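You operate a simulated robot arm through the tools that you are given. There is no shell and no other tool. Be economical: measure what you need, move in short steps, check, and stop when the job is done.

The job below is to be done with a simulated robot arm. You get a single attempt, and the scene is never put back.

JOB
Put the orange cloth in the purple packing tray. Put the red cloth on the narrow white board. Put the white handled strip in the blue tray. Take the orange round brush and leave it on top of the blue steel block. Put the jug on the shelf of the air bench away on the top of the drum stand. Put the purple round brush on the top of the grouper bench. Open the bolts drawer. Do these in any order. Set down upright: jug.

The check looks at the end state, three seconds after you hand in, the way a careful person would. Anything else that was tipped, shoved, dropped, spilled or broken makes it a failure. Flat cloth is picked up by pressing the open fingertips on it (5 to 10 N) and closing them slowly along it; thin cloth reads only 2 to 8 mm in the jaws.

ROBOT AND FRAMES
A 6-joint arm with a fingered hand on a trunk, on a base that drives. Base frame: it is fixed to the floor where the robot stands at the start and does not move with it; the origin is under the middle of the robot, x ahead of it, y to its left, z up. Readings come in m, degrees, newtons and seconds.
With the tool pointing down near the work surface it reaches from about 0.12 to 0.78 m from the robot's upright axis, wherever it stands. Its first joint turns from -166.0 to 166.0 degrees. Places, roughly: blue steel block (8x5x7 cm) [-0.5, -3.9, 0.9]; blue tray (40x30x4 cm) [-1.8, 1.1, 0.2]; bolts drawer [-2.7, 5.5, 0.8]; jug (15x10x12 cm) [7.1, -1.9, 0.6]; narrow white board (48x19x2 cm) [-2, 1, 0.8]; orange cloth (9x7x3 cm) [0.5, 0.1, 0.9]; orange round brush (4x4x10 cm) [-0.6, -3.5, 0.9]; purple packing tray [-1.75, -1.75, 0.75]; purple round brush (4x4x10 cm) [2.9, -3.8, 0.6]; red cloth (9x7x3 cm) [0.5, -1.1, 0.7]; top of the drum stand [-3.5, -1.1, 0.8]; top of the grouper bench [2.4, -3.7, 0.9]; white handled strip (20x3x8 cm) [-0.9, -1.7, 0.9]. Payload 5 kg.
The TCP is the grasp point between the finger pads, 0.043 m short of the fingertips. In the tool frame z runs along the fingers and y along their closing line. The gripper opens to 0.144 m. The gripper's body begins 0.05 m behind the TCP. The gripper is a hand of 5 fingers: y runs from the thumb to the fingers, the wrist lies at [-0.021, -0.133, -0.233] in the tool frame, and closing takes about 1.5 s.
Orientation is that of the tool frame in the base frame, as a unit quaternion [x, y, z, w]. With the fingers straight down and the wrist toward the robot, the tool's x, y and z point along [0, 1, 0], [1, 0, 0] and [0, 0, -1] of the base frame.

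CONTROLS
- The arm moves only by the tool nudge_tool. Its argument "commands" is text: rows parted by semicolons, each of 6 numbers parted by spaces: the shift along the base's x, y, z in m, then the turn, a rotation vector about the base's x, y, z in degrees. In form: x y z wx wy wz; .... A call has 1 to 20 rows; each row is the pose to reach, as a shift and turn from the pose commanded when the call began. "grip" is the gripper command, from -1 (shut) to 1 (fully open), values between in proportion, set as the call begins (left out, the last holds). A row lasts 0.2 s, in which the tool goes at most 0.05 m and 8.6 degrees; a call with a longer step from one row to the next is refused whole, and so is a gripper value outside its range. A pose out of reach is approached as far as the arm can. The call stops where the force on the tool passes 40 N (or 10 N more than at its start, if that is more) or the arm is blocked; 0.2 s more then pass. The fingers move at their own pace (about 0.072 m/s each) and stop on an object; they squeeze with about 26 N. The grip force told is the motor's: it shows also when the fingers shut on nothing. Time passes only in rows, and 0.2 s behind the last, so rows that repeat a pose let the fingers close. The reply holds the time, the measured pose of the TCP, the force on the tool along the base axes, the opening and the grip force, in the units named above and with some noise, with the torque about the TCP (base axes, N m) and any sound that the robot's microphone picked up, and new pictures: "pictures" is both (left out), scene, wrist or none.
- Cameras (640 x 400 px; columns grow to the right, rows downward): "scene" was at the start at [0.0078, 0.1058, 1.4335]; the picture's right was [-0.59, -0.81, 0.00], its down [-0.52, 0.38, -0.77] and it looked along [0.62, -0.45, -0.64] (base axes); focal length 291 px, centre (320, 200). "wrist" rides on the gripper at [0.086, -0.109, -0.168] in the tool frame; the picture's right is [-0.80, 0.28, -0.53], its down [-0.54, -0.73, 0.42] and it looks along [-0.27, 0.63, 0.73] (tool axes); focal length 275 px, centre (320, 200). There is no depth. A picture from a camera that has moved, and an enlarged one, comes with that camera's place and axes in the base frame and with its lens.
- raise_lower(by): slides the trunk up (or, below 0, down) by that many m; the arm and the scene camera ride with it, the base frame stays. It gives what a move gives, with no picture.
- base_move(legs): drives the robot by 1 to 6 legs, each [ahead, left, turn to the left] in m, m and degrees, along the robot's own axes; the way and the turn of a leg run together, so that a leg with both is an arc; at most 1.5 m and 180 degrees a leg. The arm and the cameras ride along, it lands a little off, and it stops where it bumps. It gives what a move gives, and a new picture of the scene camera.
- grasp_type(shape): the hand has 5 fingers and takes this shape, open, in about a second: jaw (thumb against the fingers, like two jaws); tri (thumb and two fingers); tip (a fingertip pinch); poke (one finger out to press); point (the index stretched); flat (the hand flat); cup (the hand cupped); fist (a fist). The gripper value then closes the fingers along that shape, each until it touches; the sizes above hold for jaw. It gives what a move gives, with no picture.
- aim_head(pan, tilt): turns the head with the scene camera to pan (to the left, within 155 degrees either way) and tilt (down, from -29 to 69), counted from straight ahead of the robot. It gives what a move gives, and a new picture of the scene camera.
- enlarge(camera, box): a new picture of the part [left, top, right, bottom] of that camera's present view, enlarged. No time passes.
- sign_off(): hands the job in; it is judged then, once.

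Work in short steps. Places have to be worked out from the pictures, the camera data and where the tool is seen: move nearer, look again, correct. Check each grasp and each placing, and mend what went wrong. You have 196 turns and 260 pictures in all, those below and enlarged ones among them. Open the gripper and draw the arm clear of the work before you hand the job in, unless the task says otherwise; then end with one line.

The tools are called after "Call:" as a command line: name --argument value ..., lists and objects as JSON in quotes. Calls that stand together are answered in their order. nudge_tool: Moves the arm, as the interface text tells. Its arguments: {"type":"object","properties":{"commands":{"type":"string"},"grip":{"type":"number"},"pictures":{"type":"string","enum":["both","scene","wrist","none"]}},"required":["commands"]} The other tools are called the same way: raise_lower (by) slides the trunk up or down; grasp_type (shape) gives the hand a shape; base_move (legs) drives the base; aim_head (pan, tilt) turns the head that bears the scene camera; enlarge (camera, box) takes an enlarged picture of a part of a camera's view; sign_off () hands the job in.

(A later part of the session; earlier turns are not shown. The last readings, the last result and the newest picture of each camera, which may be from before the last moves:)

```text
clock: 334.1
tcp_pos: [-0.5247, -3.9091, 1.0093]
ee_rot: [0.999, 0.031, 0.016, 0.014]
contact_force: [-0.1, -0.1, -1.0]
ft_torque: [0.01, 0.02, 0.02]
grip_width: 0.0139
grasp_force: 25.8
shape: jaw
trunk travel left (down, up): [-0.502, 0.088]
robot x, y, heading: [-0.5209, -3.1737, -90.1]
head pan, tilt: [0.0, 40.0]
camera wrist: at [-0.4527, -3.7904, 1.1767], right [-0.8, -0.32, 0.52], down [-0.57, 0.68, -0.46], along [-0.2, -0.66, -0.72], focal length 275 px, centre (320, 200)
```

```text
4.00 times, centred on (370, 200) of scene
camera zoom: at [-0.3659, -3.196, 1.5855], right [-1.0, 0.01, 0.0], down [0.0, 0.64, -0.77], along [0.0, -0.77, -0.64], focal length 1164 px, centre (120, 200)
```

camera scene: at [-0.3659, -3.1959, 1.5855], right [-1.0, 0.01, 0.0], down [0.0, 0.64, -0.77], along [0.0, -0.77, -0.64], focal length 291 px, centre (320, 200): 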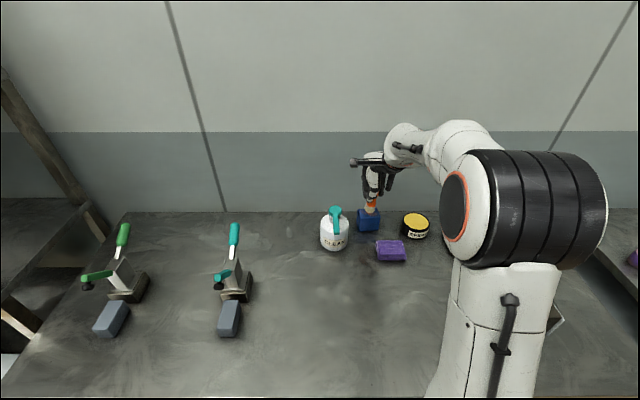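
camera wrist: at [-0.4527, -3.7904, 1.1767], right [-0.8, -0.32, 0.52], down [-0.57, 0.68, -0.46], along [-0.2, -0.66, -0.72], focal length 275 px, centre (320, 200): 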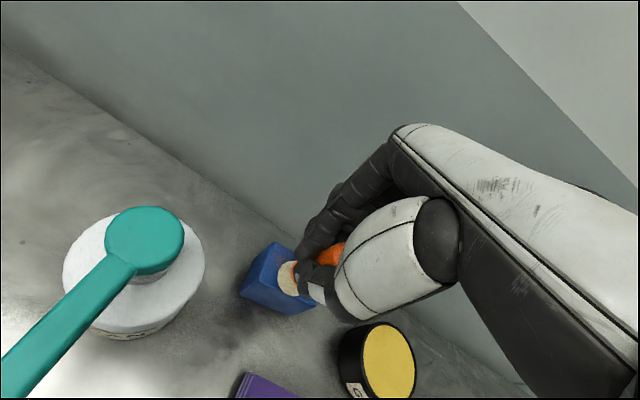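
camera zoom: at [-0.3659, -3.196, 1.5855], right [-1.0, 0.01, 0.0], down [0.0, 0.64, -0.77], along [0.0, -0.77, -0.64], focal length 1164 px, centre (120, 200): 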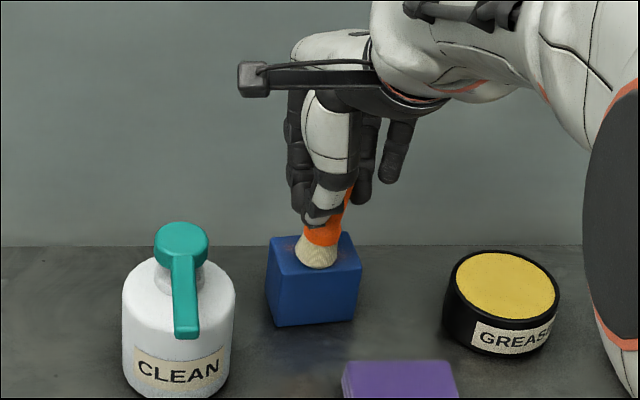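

Nearly touching but a little toward the front edge; I shift back 8 mm and lower to contact.

Call:
nudge_tool --commands "0 -0.008 0.002 0 0 0;0 -0.008 -0.002 0 0 0;0 -0.008 -0.005 0 0 0;0 -0.008 -0.008 0 0 0;0 -0.008 -0.011 0 0 0" --pictures "none"

Call:
enlarge --camera "scene" --box '[310, 150, 430, 250]'

```text
clock: 335.3
tcp_pos: [-0.5251, -3.9158, 1.0021]
ee_rot: [0.999, 0.032, 0.017, 0.019]
contact_force: [7.1, -0.7, 22.2]
ft_torque: [-0.19, 0.02, 0.05]
grip_width: 0.0152
grasp_force: 25.2
shape: jaw
trunk travel left (down, up): [-0.502, 0.088]
robot x, y, heading: [-0.5178, -3.1736, -90.2]
head pan, tilt: [0.0, 40.0]
```

```text
4.00 times, centred on (370, 200) of scene
camera zoom: at [-0.3651, -3.194, 1.5858], right [-1.0, 0.0, 0.0], down [0.0, 0.64, -0.77], along [0.0, -0.77, -0.64], focal length 1164 px, centre (120, 200)
```

zoom: 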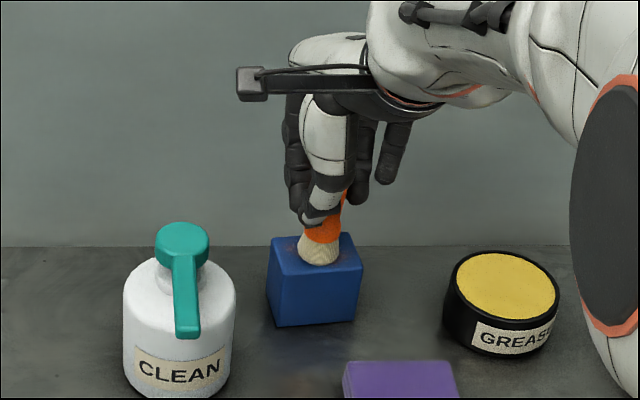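

In contact (22 N). I back off 3 mm and open gradually.

Call:
nudge_tool --commands "0 0 0.003 0 0 0;0 0 0.003 0 0 0;0 0 0.003 0 0 0" --grip -0.6 --pictures "none"

Call:
nudge_tool --commands "0 0 0 0 0 0;0 0 0 0 0 0;0 0 0 0 0 0;0 0 0 0 0 0" --grip 0.3 --pictures "wrist"

Call:
enlarge --camera "scene" --box '[310, 150, 430, 250]'

```text
clock: 336.1
tcp_pos: [-0.5263, -3.9163, 0.9998]
ee_rot: [0.999, 0.031, 0.016, 0.014]
contact_force: [0.0, 0.3, 1.1]
ft_torque: [0.0, 0.0, 0.01]
grip_width: 0.0287
grasp_force: 0.0
shape: jaw
trunk travel left (down, up): [-0.502, 0.088]
robot x, y, heading: [-0.5205, -3.1697, -90.1]
head pan, tilt: [0.0, 40.0]
```

```text
clock: 337.1
tcp_pos: [-0.5252, -3.9166, 1.0023]
ee_rot: [0.999, 0.031, 0.016, 0.015]
contact_force: [-0.9, 0.0, 0.1]
ft_torque: [-0.02, 0.01, -0.02]
grip_width: 0.0931
grasp_force: 0.0
shape: jaw
trunk travel left (down, up): [-0.502, 0.088]
robot x, y, heading: [-0.5225, -3.17, -90.4]
head pan, tilt: [0.0, 40.0]
camera wrist: at [-0.4534, -3.7979, 1.1692], right [-0.79, -0.32, 0.52], down [-0.57, 0.68, -0.46], along [-0.2, -0.66, -0.72], focal length 275 px, centre (320, 200)
```

wrist: 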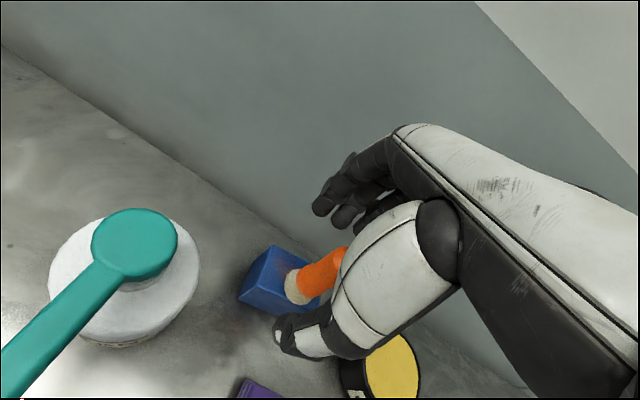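

```text
4.00 times, centred on (370, 200) of scene
camera zoom: at [-0.3659, -3.1959, 1.5855], right [-1.0, 0.01, 0.0], down [0.0, 0.64, -0.77], along [0.0, -0.77, -0.64], focal length 1164 px, centre (120, 200)
```

zoom: 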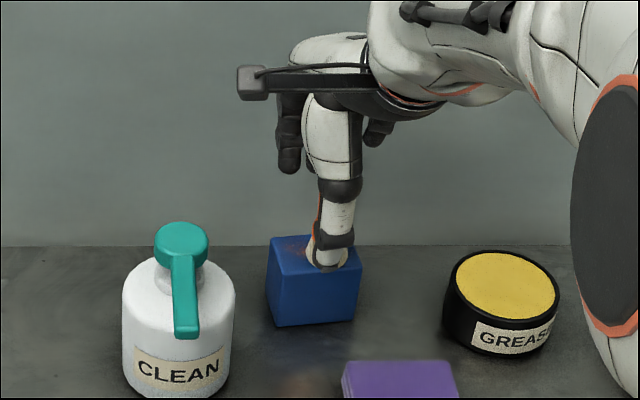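

The brush stands on the block. I raise the trunk fully, then a bit of arm, before backing away.

Call:
raise_lower --by 0.088

Call:
nudge_tool --commands "0 0.003 0.02 0 0 0;0 0.006 0.04 0 0 0" --grip 0.6 --pictures "scene"

```text
clock: 338.3
tcp_pos: [-0.5258, -3.917, 1.09]
ee_rot: [0.999, 0.031, 0.016, 0.015]
contact_force: [0.1, 1.4, 0.7]
ft_torque: [0.01, 0.03, 0.0]
grip_width: 0.093
grasp_force: 0.0
shape: jaw
trunk travel left (down, up): [-0.59, 0.0]
robot x, y, heading: [-0.5194, -3.1693, -90.4]
head pan, tilt: [0.0, 40.0]
```

```text
clock: 338.9
tcp_pos: [-0.5252, -3.9104, 1.1298]
ee_rot: [0.999, 0.03, 0.016, 0.016]
contact_force: [-0.2, 0.1, -0.6]
ft_torque: [-0.01, 0.01, -0.04]
grip_width: 0.115
grasp_force: 0.1
shape: jaw
trunk travel left (down, up): [-0.59, 0.0]
robot x, y, heading: [-0.5219, -3.1667, -90.3]
head pan, tilt: [0.0, 40.0]
camera scene: at [-0.3659, -3.1955, 1.6735], right [-1.0, 0.01, 0.0], down [0.0, 0.64, -0.77], along [0.0, -0.77, -0.64], focal length 291 px, centre (320, 200)
```

scene: 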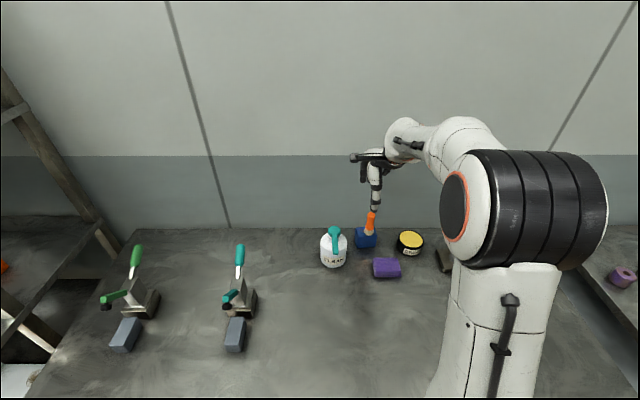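

Orange brush done. I back away and look left (east) along the wall for the route to the grouper bench.

Call:
base_move --legs '[[-0.75, 0, 0]]'

Call:
aim_head --pan 70 --tilt 20

Call:
aim_head --pan 35 --tilt 20

```text
clock: 343.0
tcp_pos: [-0.5222, -3.1537, 1.1295]
ee_rot: [0.999, 0.03, 0.016, 0.015]
contact_force: [-0.6, -1.1, 0.2]
ft_torque: [0.0, -0.02, -0.04]
grip_width: 0.1148
grasp_force: 0.0
shape: jaw
trunk travel left (down, up): [-0.59, 0.0]
robot x, y, heading: [-0.5191, -2.4129, -90.6]
head pan, tilt: [0.0, 40.0]
camera scene: at [-0.3615, -2.4392, 1.6735], right [-1.0, 0.01, 0.0], down [0.0, 0.64, -0.77], along [-0.01, -0.77, -0.64], focal length 291 px, centre (320, 200)
```

scene: 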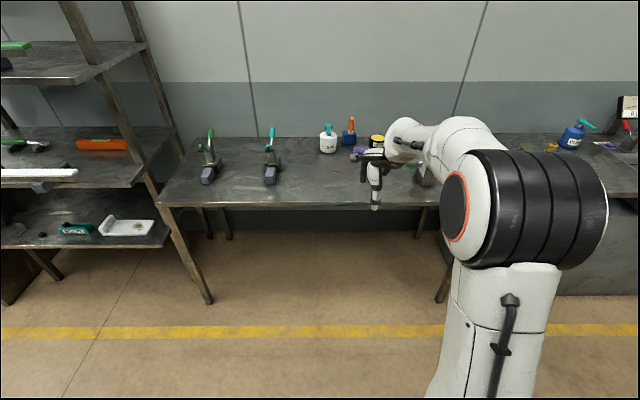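

```text
clock: 344.4
tcp_pos: [-0.5229, -3.1549, 1.1294]
ee_rot: [0.999, 0.03, 0.016, 0.016]
contact_force: [-0.7, -0.5, -0.6]
ft_torque: [-0.03, 0.01, 0.0]
grip_width: 0.1147
grasp_force: 0.1
shape: jaw
trunk travel left (down, up): [-0.59, 0.0]
robot x, y, heading: [-0.5164, -2.4133, -90.5]
head pan, tilt: [70.0, 20.0]
camera scene: at [-0.2737, -2.3871, 1.7049], right [-0.35, -0.94, 0.0], down [-0.32, 0.12, -0.94], along [0.88, -0.33, -0.34], focal length 291 px, centre (320, 200)
```

scene: 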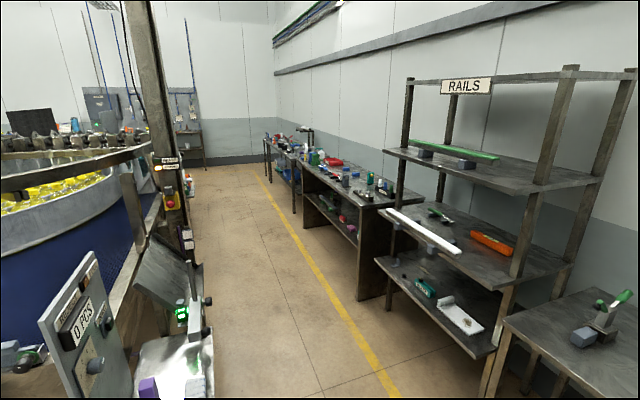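

```text
clock: 345.4
tcp_pos: [-0.5226, -3.153, 1.1304]
ee_rot: [0.999, 0.03, 0.016, 0.016]
contact_force: [-0.1, 0.4, 0.3]
ft_torque: [0.02, -0.04, 0.02]
grip_width: 0.1146
grasp_force: 0.1
shape: jaw
trunk travel left (down, up): [-0.59, 0.0]
robot x, y, heading: [-0.5143, -2.4111, -90.3]
head pan, tilt: [35.0, 20.0]
camera scene: at [-0.308, -2.4312, 1.7049], right [-0.82, -0.57, 0.0], down [-0.19, 0.28, -0.94], along [0.53, -0.77, -0.34], focal length 291 px, centre (320, 200)
```

scene: 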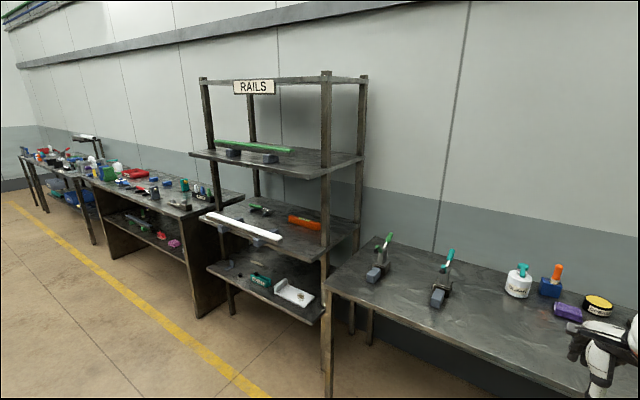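

The corridor centre is about y −2.8. I retract the arm before turning to face east.

Call:
nudge_tool --commands "0 0.04 0 0 0 0;0 0.08 0 0 0 0;0 0.12 0 0 0 0;0 0.16 0 0 0 0;0 0.2 0 0 0 0;0 0.24 0 0 0 0" --pictures "none"

```text
clock: 346.8
tcp_pos: [-0.5214, -2.913, 1.1292]
ee_rot: [0.999, 0.029, 0.016, 0.016]
contact_force: [0.3, 0.4, -0.4]
ft_torque: [-0.02, -0.01, 0.0]
grip_width: 0.1149
grasp_force: 0.0
shape: jaw
trunk travel left (down, up): [-0.59, 0.0]
robot x, y, heading: [-0.5156, -2.4124, -90.7]
head pan, tilt: [35.0, 20.0]
```

Call:
nudge_tool --commands "0 0 -0.02 1.8 1.8 -3.3;0 0 -0.04 1.8 1.8 -3.3" --pictures "none"

Call:
base_move --legs '[[0.35, 0, 0], [0, 0, 90], [1.2, 0, 0]]'

Call:
aim_head --pan -50 --tilt 30

```text
clock: 347.4
tcp_pos: [-0.5211, -2.9138, 1.0884]
ee_rot: [1.0, 0.001, 0.001, 0.0]
contact_force: [-0.4, 0.0, -0.9]
ft_torque: [0.0, 0.03, 0.01]
grip_width: 0.1149
grasp_force: 0.2
shape: jaw
trunk travel left (down, up): [-0.59, 0.0]
robot x, y, heading: [-0.5162, -2.4134, -90.6]
head pan, tilt: [35.0, 20.0]
```

```text
clock: 359.2
tcp_pos: [1.1798, -2.7333, 1.0884]
ee_rot: [0.697, 0.718, 0.001, -0.002]
contact_force: [0.8, 0.3, 0.4]
ft_torque: [-0.01, 0.02, -0.03]
grip_width: 0.1151
grasp_force: 0.1
shape: jaw
trunk travel left (down, up): [-0.59, 0.0]
robot x, y, heading: [0.678, -2.7443, 1.3]
head pan, tilt: [35.0, 20.0]
camera scene: at [0.6906, -2.5318, 1.7049], right [0.59, -0.81, 0.0], down [-0.28, -0.2, -0.94], along [0.76, 0.55, -0.34], focal length 291 px, centre (320, 200)
```

scene: 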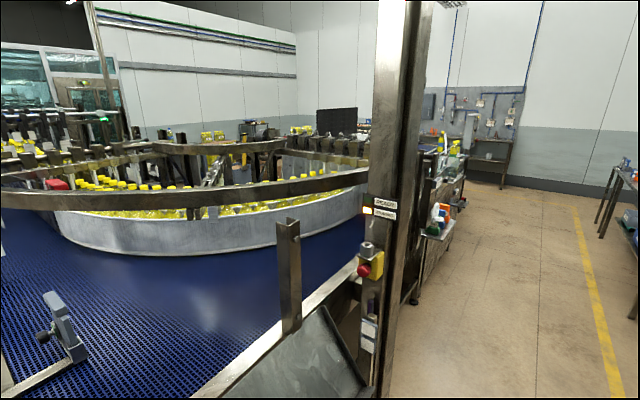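

```text
clock: 360.8
tcp_pos: [1.1794, -2.7331, 1.089]
ee_rot: [0.696, 0.718, 0.001, -0.001]
contact_force: [0.3, -0.1, 0.2]
ft_torque: [0.0, 0.01, 0.02]
grip_width: 0.115
grasp_force: 0.1
shape: jaw
trunk travel left (down, up): [-0.59, 0.0]
robot x, y, heading: [0.6789, -2.7408, 1.0]
head pan, tilt: [-50.0, 30.0]
camera scene: at [0.6749, -2.6548, 1.6889], right [-0.75, -0.66, 0.0], down [-0.33, 0.38, -0.87], along [0.57, -0.65, -0.5], focal length 291 px, centre (320, 200)
```

scene: 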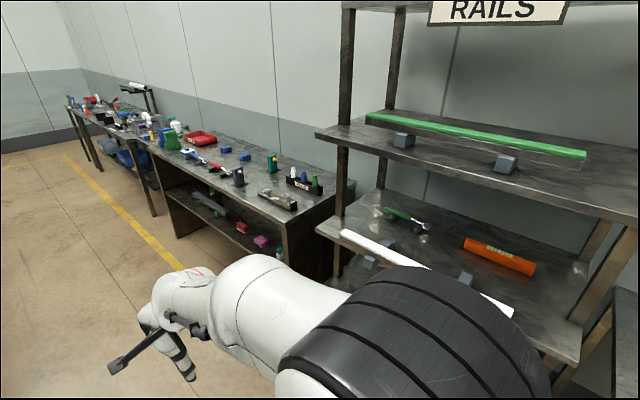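

Hand orientation is fully recovered. I drive along the corridor and turn to face the grouper bench.

Call:
base_move --legs '[[1.5, 0, -1], [0.55, 0.1, 0], [0, 0, -90]]'

Call:
aim_head --pan 0 --tilt 40

```text
clock: 374.8
tcp_pos: [2.7254, -3.1223, 1.0904]
ee_rot: [1.0, 0.012, 0.001, 0.0]
contact_force: [-0.2, 0.6, -0.7]
ft_torque: [-0.04, -0.01, 0.01]
grip_width: 0.1149
grasp_force: 0.1
shape: jaw
trunk travel left (down, up): [-0.59, 0.0]
robot x, y, heading: [2.7229, -2.6198, -89.3]
head pan, tilt: [-50.0, 30.0]
camera scene: at [2.8065, -2.6176, 1.6889], right [-0.65, 0.76, 0.0], down [0.38, 0.33, -0.87], along [-0.66, -0.57, -0.5], focal length 291 px, centre (320, 200)
```

scene: 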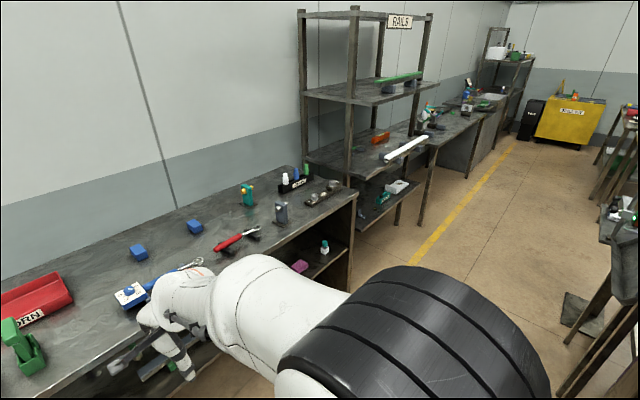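

```text
clock: 376.0
tcp_pos: [2.725, -3.1206, 1.0879]
ee_rot: [1.0, 0.012, 0.002, 0.0]
contact_force: [0.4, -0.1, 0.0]
ft_torque: [0.0, 0.01, -0.02]
grip_width: 0.1151
grasp_force: 0.0
shape: jaw
trunk travel left (down, up): [-0.59, 0.0]
robot x, y, heading: [2.7204, -2.6227, -89.4]
head pan, tilt: [0.0, 40.0]
camera scene: at [2.8761, -2.6435, 1.6735], right [-1.0, -0.01, 0.0], down [-0.01, 0.64, -0.77], along [0.01, -0.77, -0.64], focal length 291 px, centre (320, 200)
```

scene: 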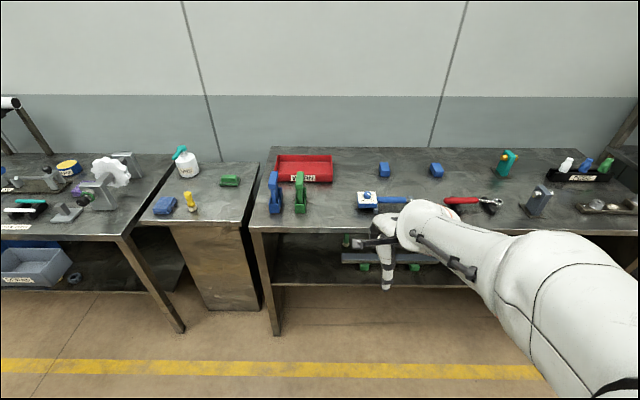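

The purple brush should be on the lower shelf. I lower the trunk for a view under the bench top.

Call:
raise_lower --by -0.45

Call:
aim_head --pan 0 --tilt 30

Call:
enlarge --camera "scene" --box '[180, 150, 430, 320]'

```text
refused: -0.45 is not a number from -0.4 to 0.4
```

```text
clock: 376.7
tcp_pos: [2.7261, -3.1206, 1.0891]
ee_rot: [1.0, 0.013, 0.001, 0.0]
contact_force: [0.3, -0.1, -0.3]
ft_torque: [-0.03, -0.01, -0.02]
grip_width: 0.115
grasp_force: 0.0
shape: jaw
trunk travel left (down, up): [-0.59, 0.0]
robot x, y, heading: [2.7236, -2.6188, -89.0]
head pan, tilt: [0.0, 30.0]
camera scene: at [2.8762, -2.6489, 1.6888], right [-1.0, -0.01, 0.0], down [-0.01, 0.5, -0.87], along [0.01, -0.87, -0.5], focal length 291 px, centre (320, 200)
```

scene: 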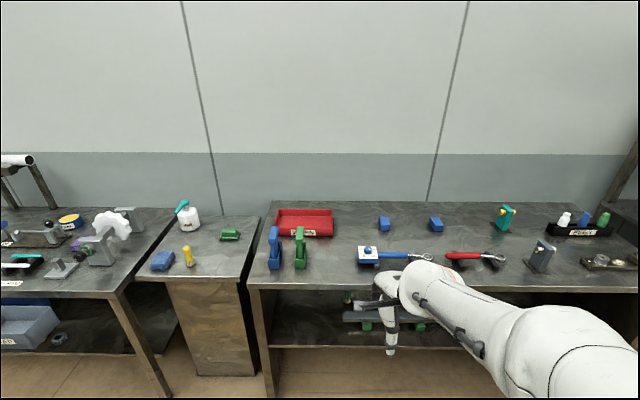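

```text
2.35 times, centred on (305, 235) of scene
camera zoom: at [2.8762, -2.6489, 1.6888], right [-1.0, -0.01, 0.0], down [-0.01, 0.5, -0.87], along [0.01, -0.87, -0.5], focal length 685 px, centre (355, 118)
```

zoom: 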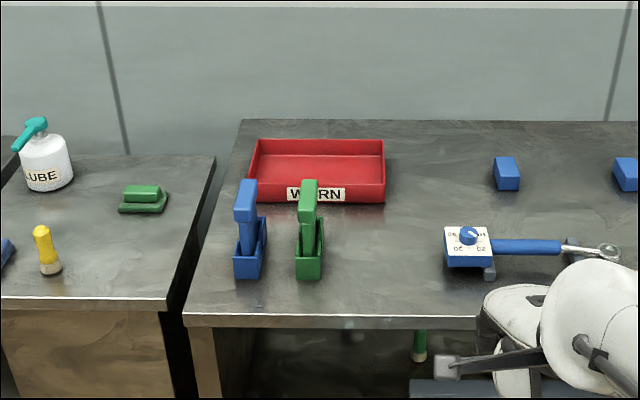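

Call:
raise_lower --by -0.4

Call:
aim_head --pan 0 --tilt 25

Call:
enlarge --camera "scene" --box '[200, 180, 480, 370]'

```text
clock: 380.5
tcp_pos: [2.7256, -3.1202, 0.6894]
ee_rot: [1.0, 0.012, 0.0, 0.0]
contact_force: [0.3, -0.9, -0.9]
ft_torque: [-0.03, -0.03, 0.01]
grip_width: 0.1151
grasp_force: 0.1
shape: jaw
trunk travel left (down, up): [-0.19, 0.4]
robot x, y, heading: [2.7199, -2.6186, -89.2]
head pan, tilt: [0.0, 30.0]
```

```text
clock: 381.2
tcp_pos: [2.7253, -3.1215, 0.6889]
ee_rot: [1.0, 0.012, 0.001, 0.0]
contact_force: [-0.1, -0.4, 0.1]
ft_torque: [0.02, -0.01, 0.01]
grip_width: 0.1152
grasp_force: 0.1
shape: jaw
trunk travel left (down, up): [-0.19, 0.4]
robot x, y, heading: [2.7203, -2.6209, -89.5]
head pan, tilt: [0.0, 25.0]
camera scene: at [2.8762, -2.6506, 1.2968], right [-1.0, -0.01, 0.0], down [-0.01, 0.42, -0.91], along [0.01, -0.91, -0.42], focal length 291 px, centre (320, 200)
```

scene: 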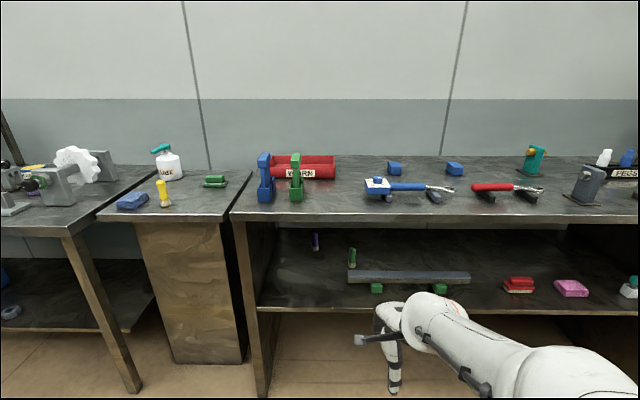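

```text
2.11 times, centred on (340, 275) of scene
camera zoom: at [2.8762, -2.6506, 1.2968], right [-1.0, -0.01, 0.0], down [-0.01, 0.42, -0.91], along [0.01, -0.91, -0.42], focal length 613 px, centre (278, 42)
```

zoom: 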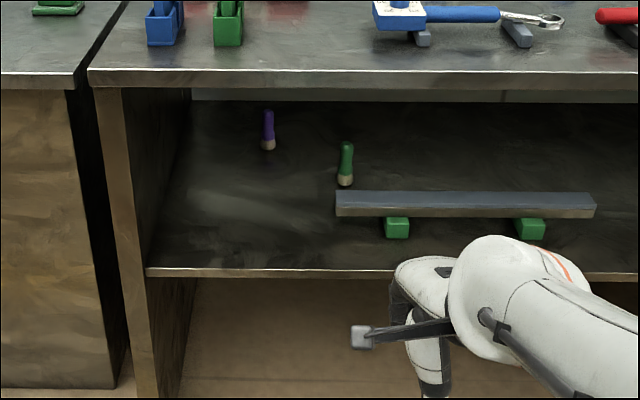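

The purple brush stands at the back of the lower shelf around [2.907, -3.74], shelf z≈0.55, with a green brush at [2.757, -3.61] and a bar to its right. A horizontal hand, camera side up and yawed 30°, fits the free corridor; I build that pose in the open first.

Call:
nudge_tool --commands "0 -0.01 0 -3.59 -6.23 -3.59;0 -0.02 0 -7.18 -12.46 -7.18;0 -0.03 0 -10.78 -18.69 -10.78;0 -0.04 0 -14.37 -24.92 -14.37;0 -0.05 0 -17.96 -31.15 -17.96;0 -0.06 0 -21.55 -37.38 -21.55;0 -0.06 0 -25.15 -43.62 -25.15;0 -0.06 0 -28.74 -49.85 -28.74;0 -0.06 0 -32.33 -56.08 -32.33;0 -0.06 0 -35.92 -62.31 -35.92;0 -0.06 0 -39.52 -68.54 -39.52;0 -0.06 0 -43.11 -74.77 -43.11;0 -0.06 0 -46.7 -81.0 -46.7"

```text
clock: 384.0
tcp_pos: [2.7272, -3.2147, 0.6706]
ee_rot: [0.614, -0.345, 0.61, 0.363]
contact_force: [-0.7, -0.3, 0.8]
ft_torque: [0.02, 0.05, 0.06]
grip_width: 0.115
grasp_force: 0.0
shape: jaw
out of reach, approached as far as the arm can: row 5, 6, 7, 8, 9, 10, 11, 12, 13
trunk travel left (down, up): [-0.19, 0.4]
robot x, y, heading: [2.7205, -2.6231, -89.4]
head pan, tilt: [0.0, 25.0]
camera scene: at [2.8759, -2.6505, 1.2969], right [-1.0, -0.01, 0.0], down [-0.01, 0.42, -0.91], along [0.01, -0.91, -0.42], focal length 291 px, centre (320, 200)
camera wrist: at [2.7384, -3.0132, 0.7531], right [-0.53, 0.31, -0.79], down [0.83, -0.01, -0.56], along [-0.18, -0.95, -0.25], focal length 275 px, centre (320, 200)
```

scene: 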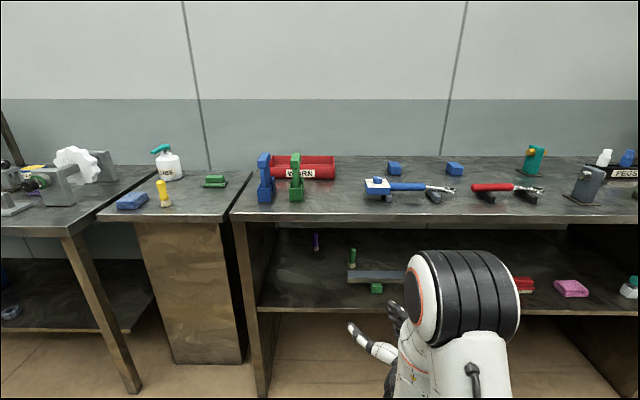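
wrist: 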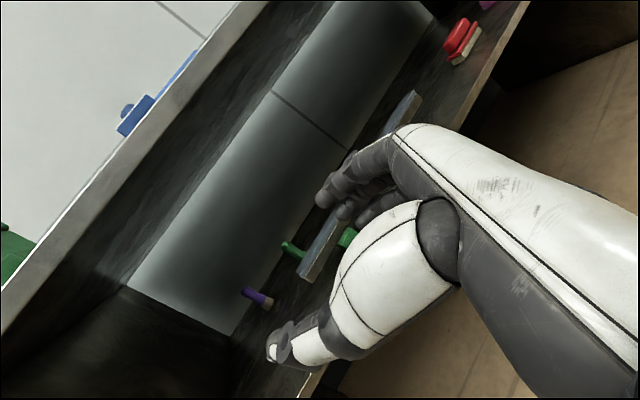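

Pose works and the camera sees the brush. Triangulated: purple brush [2.908, -3.75, ~0.57], green brush [2.757, -3.63]. I strafe left, add a 20° downward pitch to keep the wrist off the shelf, and approach.

Call:
base_move --legs '[[0.1, 0.178, -0.6]]'

Call:
nudge_tool --commands "0 0 0 6 3.5 0;0 0 -0.01 12 7 0;0 0 -0.02 17.3 10 0;0 -0.02 -0.03 17.3 10 0;0 -0.05 -0.04 17.3 10 0"

```text
clock: 385.6
tcp_pos: [2.9045, -3.3118, 0.6707]
ee_rot: [0.613, -0.347, 0.609, 0.364]
contact_force: [-0.2, -0.5, -0.4]
ft_torque: [0.01, 0.02, -0.02]
grip_width: 0.1151
grasp_force: 0.1
shape: jaw
trunk travel left (down, up): [-0.19, 0.4]
robot x, y, heading: [2.9042, -2.7165, -89.7]
head pan, tilt: [0.0, 25.0]
camera scene: at [3.0577, -2.7498, 1.2968], right [-1.0, 0.0, 0.0], down [0.0, 0.42, -0.91], along [0.0, -0.91, -0.42], focal length 291 px, centre (320, 200)
```

scene: 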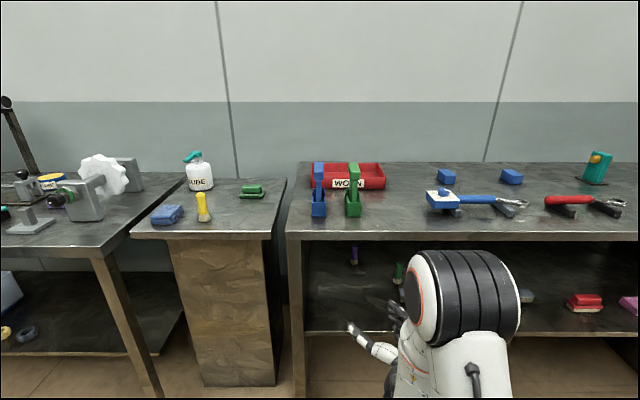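

```text
clock: 386.8
tcp_pos: [2.9031, -3.3632, 0.6296]
ee_rot: [0.712, -0.402, 0.492, 0.296]
contact_force: [0.5, 0.5, 0.9]
ft_torque: [0.01, 0.04, 0.02]
grip_width: 0.1152
grasp_force: 0.0
shape: jaw
out of reach, approached as far as the arm can: row 1, 2, 3
trunk travel left (down, up): [-0.19, 0.4]
robot x, y, heading: [2.9006, -2.7201, -89.4]
head pan, tilt: [0.0, 25.0]
camera scene: at [3.0577, -2.7495, 1.2969], right [-1.0, 0.0, 0.0], down [0.0, 0.42, -0.91], along [0.0, -0.91, -0.42], focal length 291 px, centre (320, 200)
camera wrist: at [2.9355, -3.1943, 0.7644], right [-0.64, 0.52, -0.56], down [0.72, 0.17, -0.67], along [-0.25, -0.84, -0.48], focal length 275 px, centre (320, 200)
```

scene: 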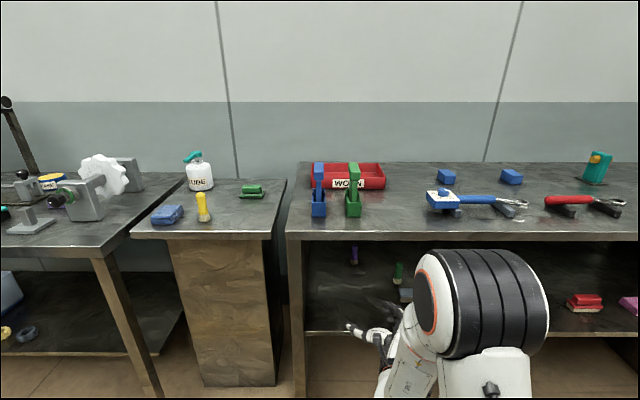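
wrist: 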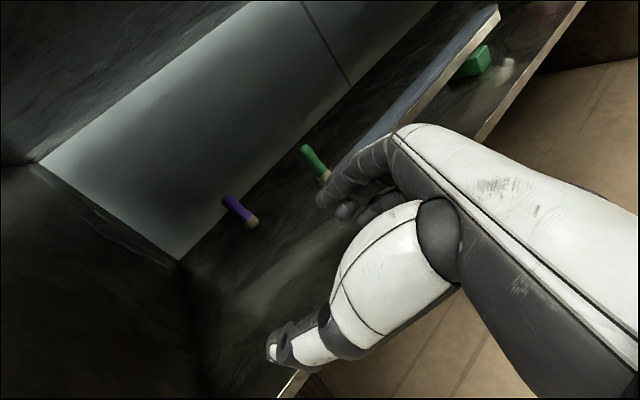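

Brush spans z 0.53–0.61 at [2.914, -3.75]. I extend the arm in under the bench, half way first.

Call:
nudge_tool --commands "0.002 -0.04 -0.005 0 0 0;0.004 -0.08 -0.01 0 0 0;0.006 -0.12 -0.015 0 0 0;0.008 -0.16 -0.02 0 0 0;0.009 -0.2 -0.025 0 0 0"

```text
clock: 388.0
tcp_pos: [2.9141, -3.5615, 0.6039]
ee_rot: [0.713, -0.402, 0.492, 0.297]
contact_force: [-0.5, 0.7, 0.5]
ft_torque: [0.01, 0.02, 0.0]
grip_width: 0.1149
grasp_force: 0.0
shape: jaw
trunk travel left (down, up): [-0.19, 0.4]
robot x, y, heading: [2.9006, -2.717, -90.0]
head pan, tilt: [0.0, 25.0]
camera scene: at [3.0577, -2.7495, 1.2968], right [-1.0, 0.0, 0.0], down [0.0, 0.42, -0.91], along [0.0, -0.91, -0.42], focal length 291 px, centre (320, 200)
camera wrist: at [2.9453, -3.3937, 0.7396], right [-0.64, 0.52, -0.56], down [0.72, 0.17, -0.67], along [-0.25, -0.84, -0.48], focal length 275 px, centre (320, 200)
```

scene: 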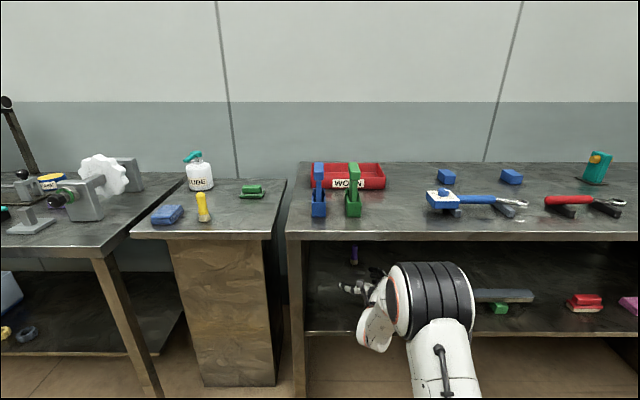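
wrist: 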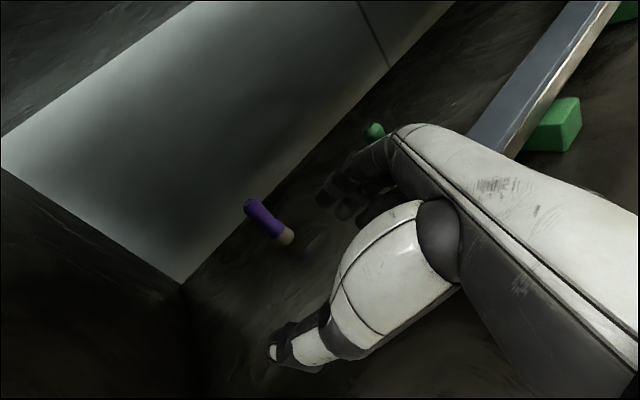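

On track. I continue to the brush with finer steps.

Call:
nudge_tool --commands "0.001 -0.04 -0.004 0 0 0;0.002 -0.08 -0.008 0 0 0;0.003 -0.12 -0.012 0 0 0;0.003 -0.15 -0.015 0 0 0"

```text
clock: 389.0
tcp_pos: [2.915, -3.7127, 0.5868]
ee_rot: [0.712, -0.403, 0.493, 0.295]
contact_force: [0.0, 0.8, -0.1]
ft_torque: [-0.02, 0.01, -0.04]
grip_width: 0.1153
grasp_force: 0.0
shape: jaw
trunk travel left (down, up): [-0.19, 0.4]
robot x, y, heading: [2.9032, -2.718, -89.8]
head pan, tilt: [0.0, 25.0]
camera scene: at [3.0577, -2.7497, 1.2968], right [-1.0, 0.0, 0.0], down [0.0, 0.42, -0.91], along [0.0, -0.91, -0.42], focal length 291 px, centre (320, 200)
camera wrist: at [2.9478, -3.5441, 0.7233], right [-0.64, 0.52, -0.56], down [0.72, 0.17, -0.67], along [-0.25, -0.84, -0.48], focal length 275 px, centre (320, 200)
```

scene: 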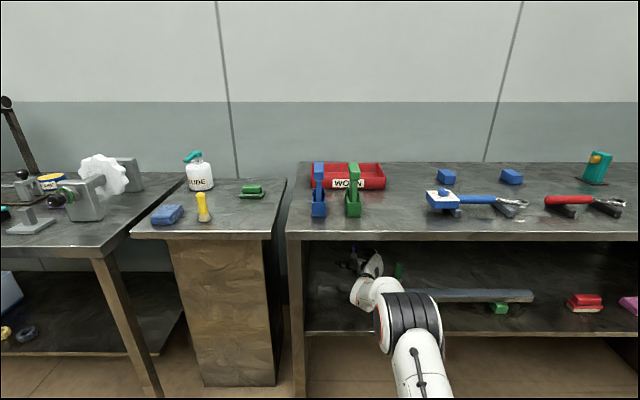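
wrist: 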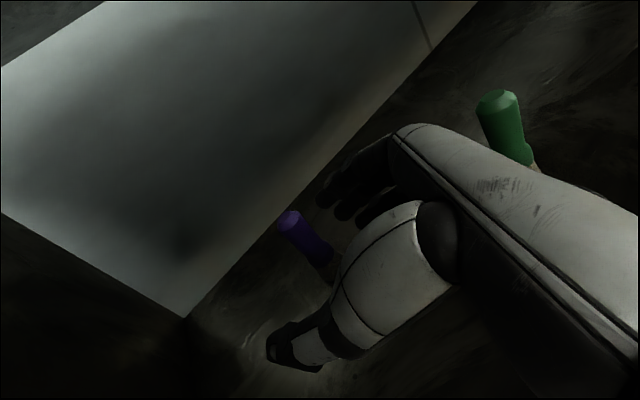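

Brush is between the fingers. I advance the last ~4.5 cm and close.

Call:
nudge_tool --commands "0 -0.015 -0.002 0 0 0;0 -0.03 -0.004 0 0 0;0 -0.042 -0.006 0 0 0" --pictures "wrist"

```text
clock: 389.8
tcp_pos: [2.9157, -3.7551, 0.5842]
ee_rot: [0.712, -0.402, 0.493, 0.297]
contact_force: [0.0, -0.5, 0.7]
ft_torque: [0.03, 0.05, 0.01]
grip_width: 0.1148
grasp_force: 0.2
shape: jaw
trunk travel left (down, up): [-0.19, 0.4]
robot x, y, heading: [2.903, -2.7217, -90.0]
head pan, tilt: [0.0, 25.0]
camera wrist: at [2.9481, -3.5867, 0.7185], right [-0.65, 0.52, -0.56], down [0.72, 0.17, -0.67], along [-0.25, -0.84, -0.48], focal length 275 px, centre (320, 200)
```

wrist: 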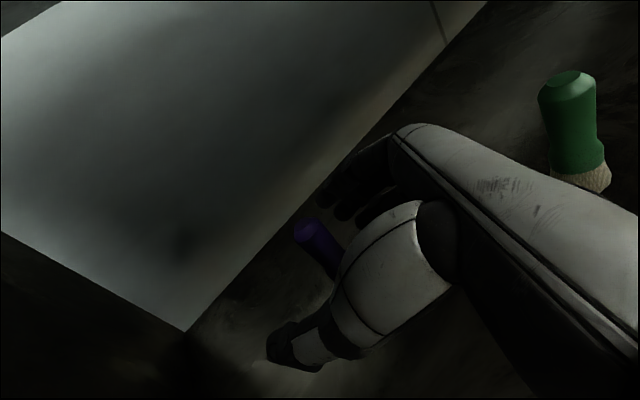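

Brush is at the TCP. I close the fingers.

Call:
nudge_tool --commands "0 0 0 0 0 0;0 0 0 0 0 0;0 0 0 0 0 0;0 0 0 0 0 0;0 0 0 0 0 0;0 0 0 0 0 0;0 0 0 0 0 0" --grip -1 --pictures "wrist"

```text
clock: 391.4
tcp_pos: [2.9164, -3.7556, 0.5833]
ee_rot: [0.712, -0.403, 0.493, 0.296]
contact_force: [0.0, 0.2, 1.1]
ft_torque: [0.0, 0.05, -0.04]
grip_width: 0.0237
grasp_force: 26.4
shape: jaw
trunk travel left (down, up): [-0.19, 0.4]
robot x, y, heading: [2.9059, -2.7202, -89.8]
head pan, tilt: [0.0, 25.0]
camera wrist: at [2.9481, -3.5866, 0.7185], right [-0.64, 0.52, -0.56], down [0.72, 0.17, -0.67], along [-0.25, -0.84, -0.48], focal length 275 px, centre (320, 200)
```

wrist: 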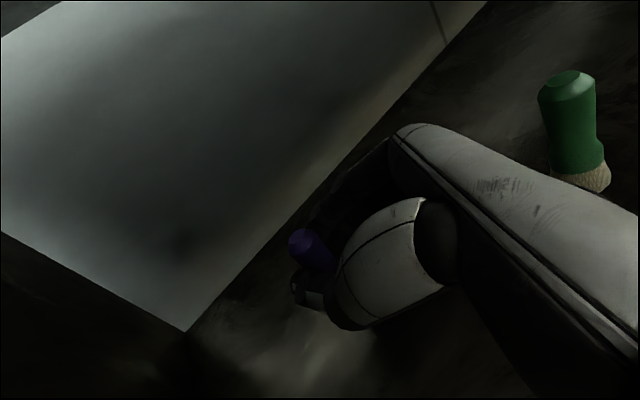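

Gripped at 0.024. I lift 2.5 cm and withdraw along the same line.

Call:
nudge_tool --commands "0 0 0.015 0 0 0;0 0 0.03 0 0 0;0 0.04 0.035 0 0 0;0 0.08 0.035 0 0 0;0 0.12 0.035 0 0 0;0 0.16 0.035 0 0 0;0 0.2 0.035 0 0 0;0 0.24 0.04 0 0 0;0 0.28 0.045 0 0 0;0 0.32 0.05 0 0 0"

```text
clock: 393.6
tcp_pos: [2.9156, -3.4343, 0.6357]
ee_rot: [0.711, -0.403, 0.494, 0.297]
contact_force: [0.3, -1.3, -1.3]
ft_torque: [-0.01, 0.0, -0.01]
grip_width: 0.0236
grasp_force: 26.1
shape: jaw
trunk travel left (down, up): [-0.19, 0.4]
robot x, y, heading: [2.9008, -2.7191, -89.8]
head pan, tilt: [0.0, 25.0]
camera scene: at [3.0578, -2.7503, 1.2968], right [-1.0, 0.0, 0.0], down [0.0, 0.42, -0.91], along [0.0, -0.91, -0.42], focal length 291 px, centre (320, 200)
camera wrist: at [2.9472, -3.2671, 0.7702], right [-0.64, 0.52, -0.56], down [0.72, 0.17, -0.67], along [-0.25, -0.84, -0.48], focal length 275 px, centre (320, 200)
```

scene: 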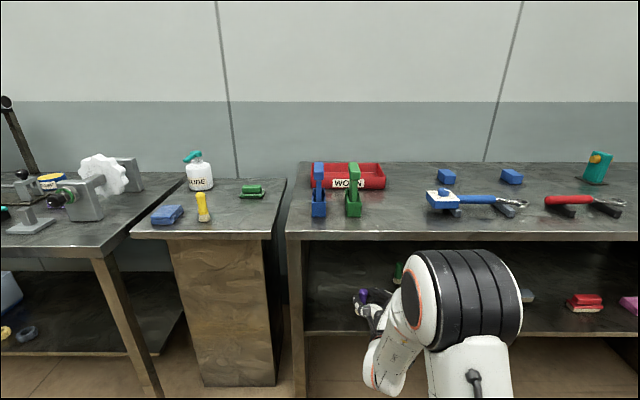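
wrist: 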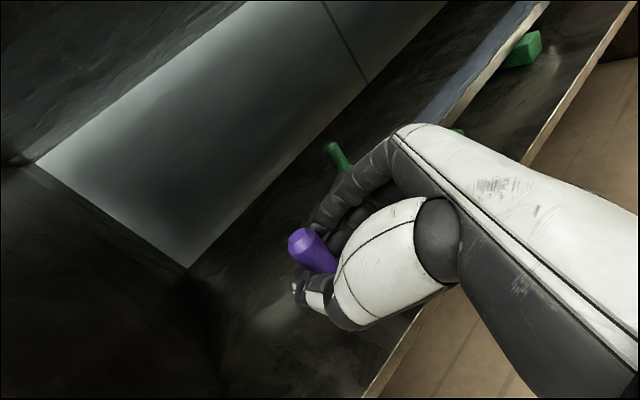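

Brush in hand, green brush still standing. I back out and raise the trunk to bring it above the bench top.

Call:
base_move --legs '[[-0.25, 0, 0]]'

Call:
raise_lower --by 0.38

Call:
base_move --legs '[[0.25, -0.11, 0]]'

Call:
aim_head --pan 0 --tilt 45

```text
clock: 395.4
tcp_pos: [2.9114, -3.1858, 0.6343]
ee_rot: [0.711, -0.405, 0.493, 0.297]
contact_force: [-0.2, 0.0, -0.7]
ft_torque: [0.02, 0.02, -0.03]
grip_width: 0.0237
grasp_force: 25.5
shape: jaw
trunk travel left (down, up): [-0.19, 0.4]
robot x, y, heading: [2.9011, -2.4691, -90.1]
head pan, tilt: [0.0, 25.0]
camera scene: at [3.0571, -2.5014, 1.2968], right [-1.0, 0.0, 0.0], down [0.0, 0.42, -0.91], along [0.0, -0.91, -0.42], focal length 291 px, centre (320, 200)
```

scene: 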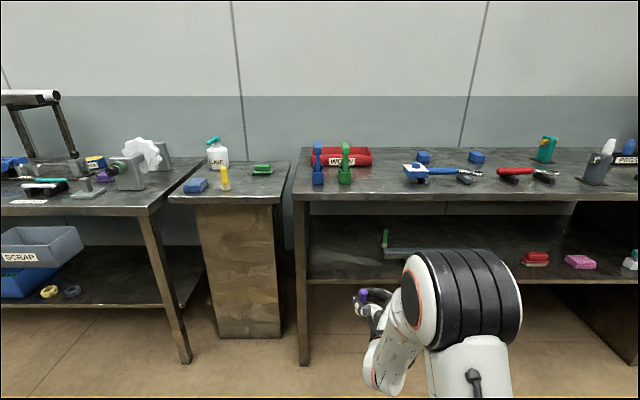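

```text
clock: 399.1
tcp_pos: [2.9118, -3.1855, 1.0141]
ee_rot: [0.711, -0.404, 0.493, 0.298]
contact_force: [-0.7, -0.1, -0.5]
ft_torque: [0.0, 0.03, 0.0]
grip_width: 0.0234
grasp_force: 26.1
shape: jaw
trunk travel left (down, up): [-0.57, 0.02]
robot x, y, heading: [2.9042, -2.4655, -90.2]
head pan, tilt: [0.0, 25.0]
```

```text
clock: 401.0
tcp_pos: [2.8037, -3.4388, 1.0145]
ee_rot: [0.711, -0.403, 0.493, 0.297]
contact_force: [-0.1, -0.1, -0.7]
ft_torque: [0.06, 0.02, 0.0]
grip_width: 0.0237
grasp_force: 26.1
shape: jaw
trunk travel left (down, up): [-0.57, 0.02]
robot x, y, heading: [2.7914, -2.7229, -89.7]
head pan, tilt: [0.0, 25.0]
camera scene: at [2.9468, -2.7527, 1.6768], right [-1.0, 0.0, 0.0], down [0.0, 0.42, -0.91], along [0.0, -0.91, -0.42], focal length 291 px, centre (320, 200)
```

scene: 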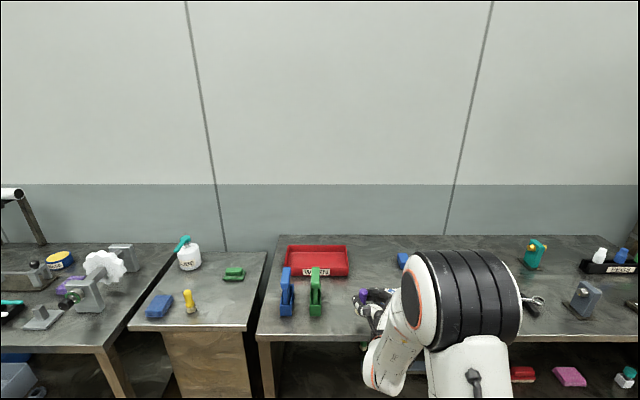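

```text
clock: 401.9
tcp_pos: [2.8041, -3.4373, 1.0154]
ee_rot: [0.711, -0.403, 0.493, 0.297]
contact_force: [0.0, 0.4, -0.9]
ft_torque: [0.04, 0.03, -0.01]
grip_width: 0.0235
grasp_force: 25.5
shape: jaw
trunk travel left (down, up): [-0.57, 0.02]
robot x, y, heading: [2.7925, -2.7236, -90.0]
head pan, tilt: [0.0, 45.0]
camera scene: at [2.9469, -2.7415, 1.6463], right [-1.0, 0.0, 0.0], down [0.0, 0.71, -0.71], along [0.0, -0.71, -0.71], focal length 291 px, centre (320, 200)
```

scene: 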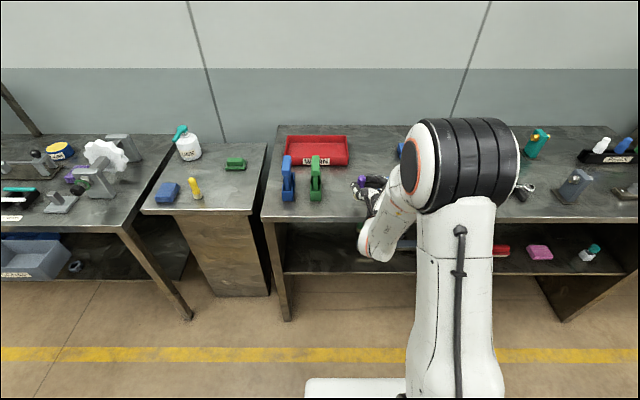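

Bench top is z≈0.898. I move forward over the free spot at about [2.80, -3.56] and look.

Call:
nudge_tool --commands "0.003 -0.04 0 0 0 0;0.006 -0.08 0 0 0 0;0.01 -0.12 0 0 0 0;0.01 -0.12 -0.02 0 0 0"

```text
clock: 402.9
tcp_pos: [2.8142, -3.559, 0.9925]
ee_rot: [0.711, -0.403, 0.493, 0.297]
contact_force: [1.6, 0.6, 0.5]
ft_torque: [0.08, 0.03, -0.05]
grip_width: 0.0237
grasp_force: 26.1
shape: jaw
trunk travel left (down, up): [-0.57, 0.02]
robot x, y, heading: [2.792, -2.7198, -89.8]
head pan, tilt: [0.0, 45.0]
camera scene: at [2.9472, -2.7417, 1.6463], right [-1.0, 0.0, 0.0], down [0.0, 0.71, -0.71], along [0.0, -0.71, -0.71], focal length 291 px, centre (320, 200)
camera wrist: at [2.8456, -3.3909, 1.1277], right [-0.64, 0.52, -0.56], down [0.72, 0.17, -0.67], along [-0.25, -0.84, -0.48], focal length 275 px, centre (320, 200)
```

scene: 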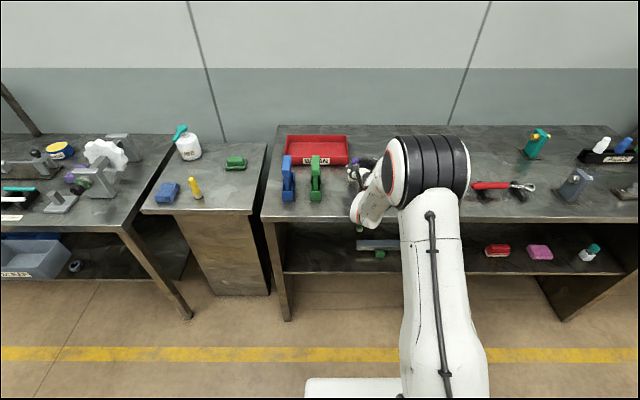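
wrist: 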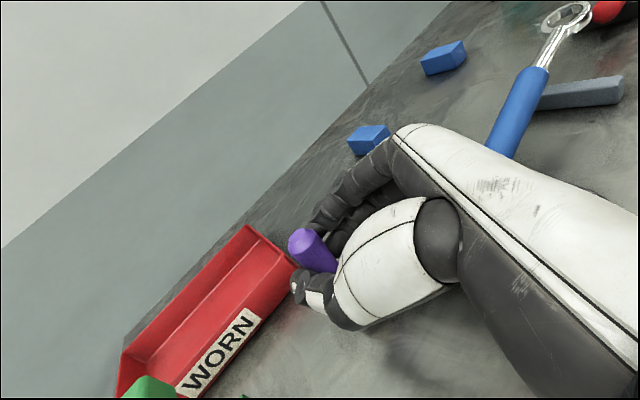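

The dial tool is close to the right of the palm, so I shift 3 cm left before lowering, then lower gently.

Call:
nudge_tool --commands "0.015 0 0.005 0 0 0;0.03 -0.01 0 0 0 0;0.03 -0.01 -0.015 0 0 0;0.03 -0.01 -0.025 0 0 0"

Call:
enlarge --camera "scene" --box '[270, 110, 430, 230]'

```text
clock: 403.9
tcp_pos: [2.8442, -3.5684, 0.9723]
ee_rot: [0.711, -0.4, 0.495, 0.299]
contact_force: [-0.4, 0.3, 10.6]
ft_torque: [-0.29, -0.07, 0.04]
grip_width: 0.0238
grasp_force: 25.9
shape: jaw
trunk travel left (down, up): [-0.57, 0.02]
robot x, y, heading: [2.7906, -2.7217, -89.5]
head pan, tilt: [0.0, 45.0]
camera scene: at [2.9468, -2.7403, 1.6466], right [-1.0, 0.0, 0.0], down [0.0, 0.71, -0.71], along [0.0, -0.71, -0.71], focal length 291 px, centre (320, 200)
camera wrist: at [2.8764, -3.3996, 1.1067], right [-0.64, 0.52, -0.56], down [0.72, 0.16, -0.67], along [-0.25, -0.84, -0.48], focal length 275 px, centre (320, 200)
```

scene: 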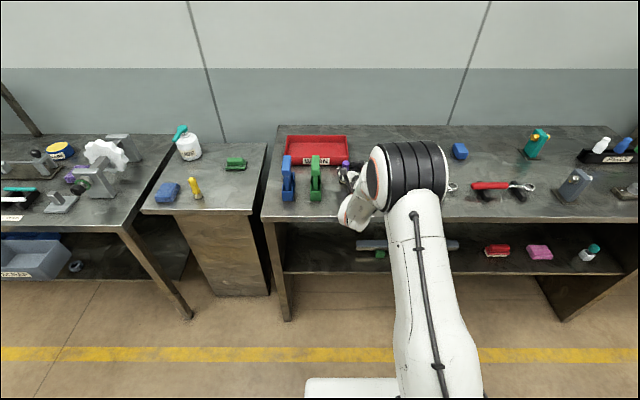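
wrist: 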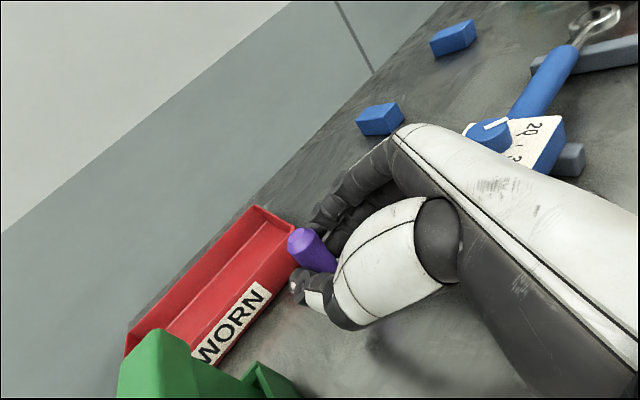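

```text
3.33 times, centred on (350, 170) of scene
camera zoom: at [2.9468, -2.7403, 1.6466], right [-1.0, 0.0, 0.0], down [0.0, 0.71, -0.71], along [0.0, -0.71, -0.71], focal length 970 px, centre (220, 300)
```

zoom: 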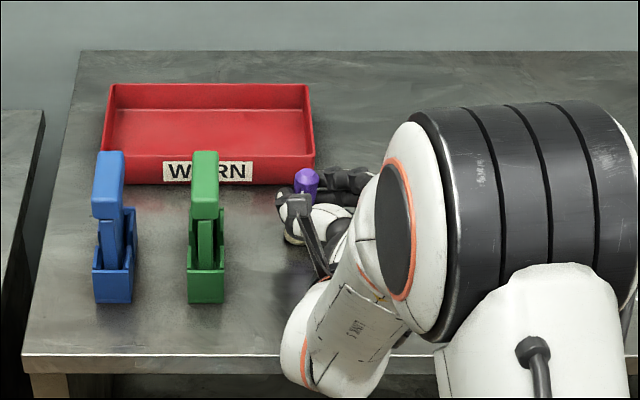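

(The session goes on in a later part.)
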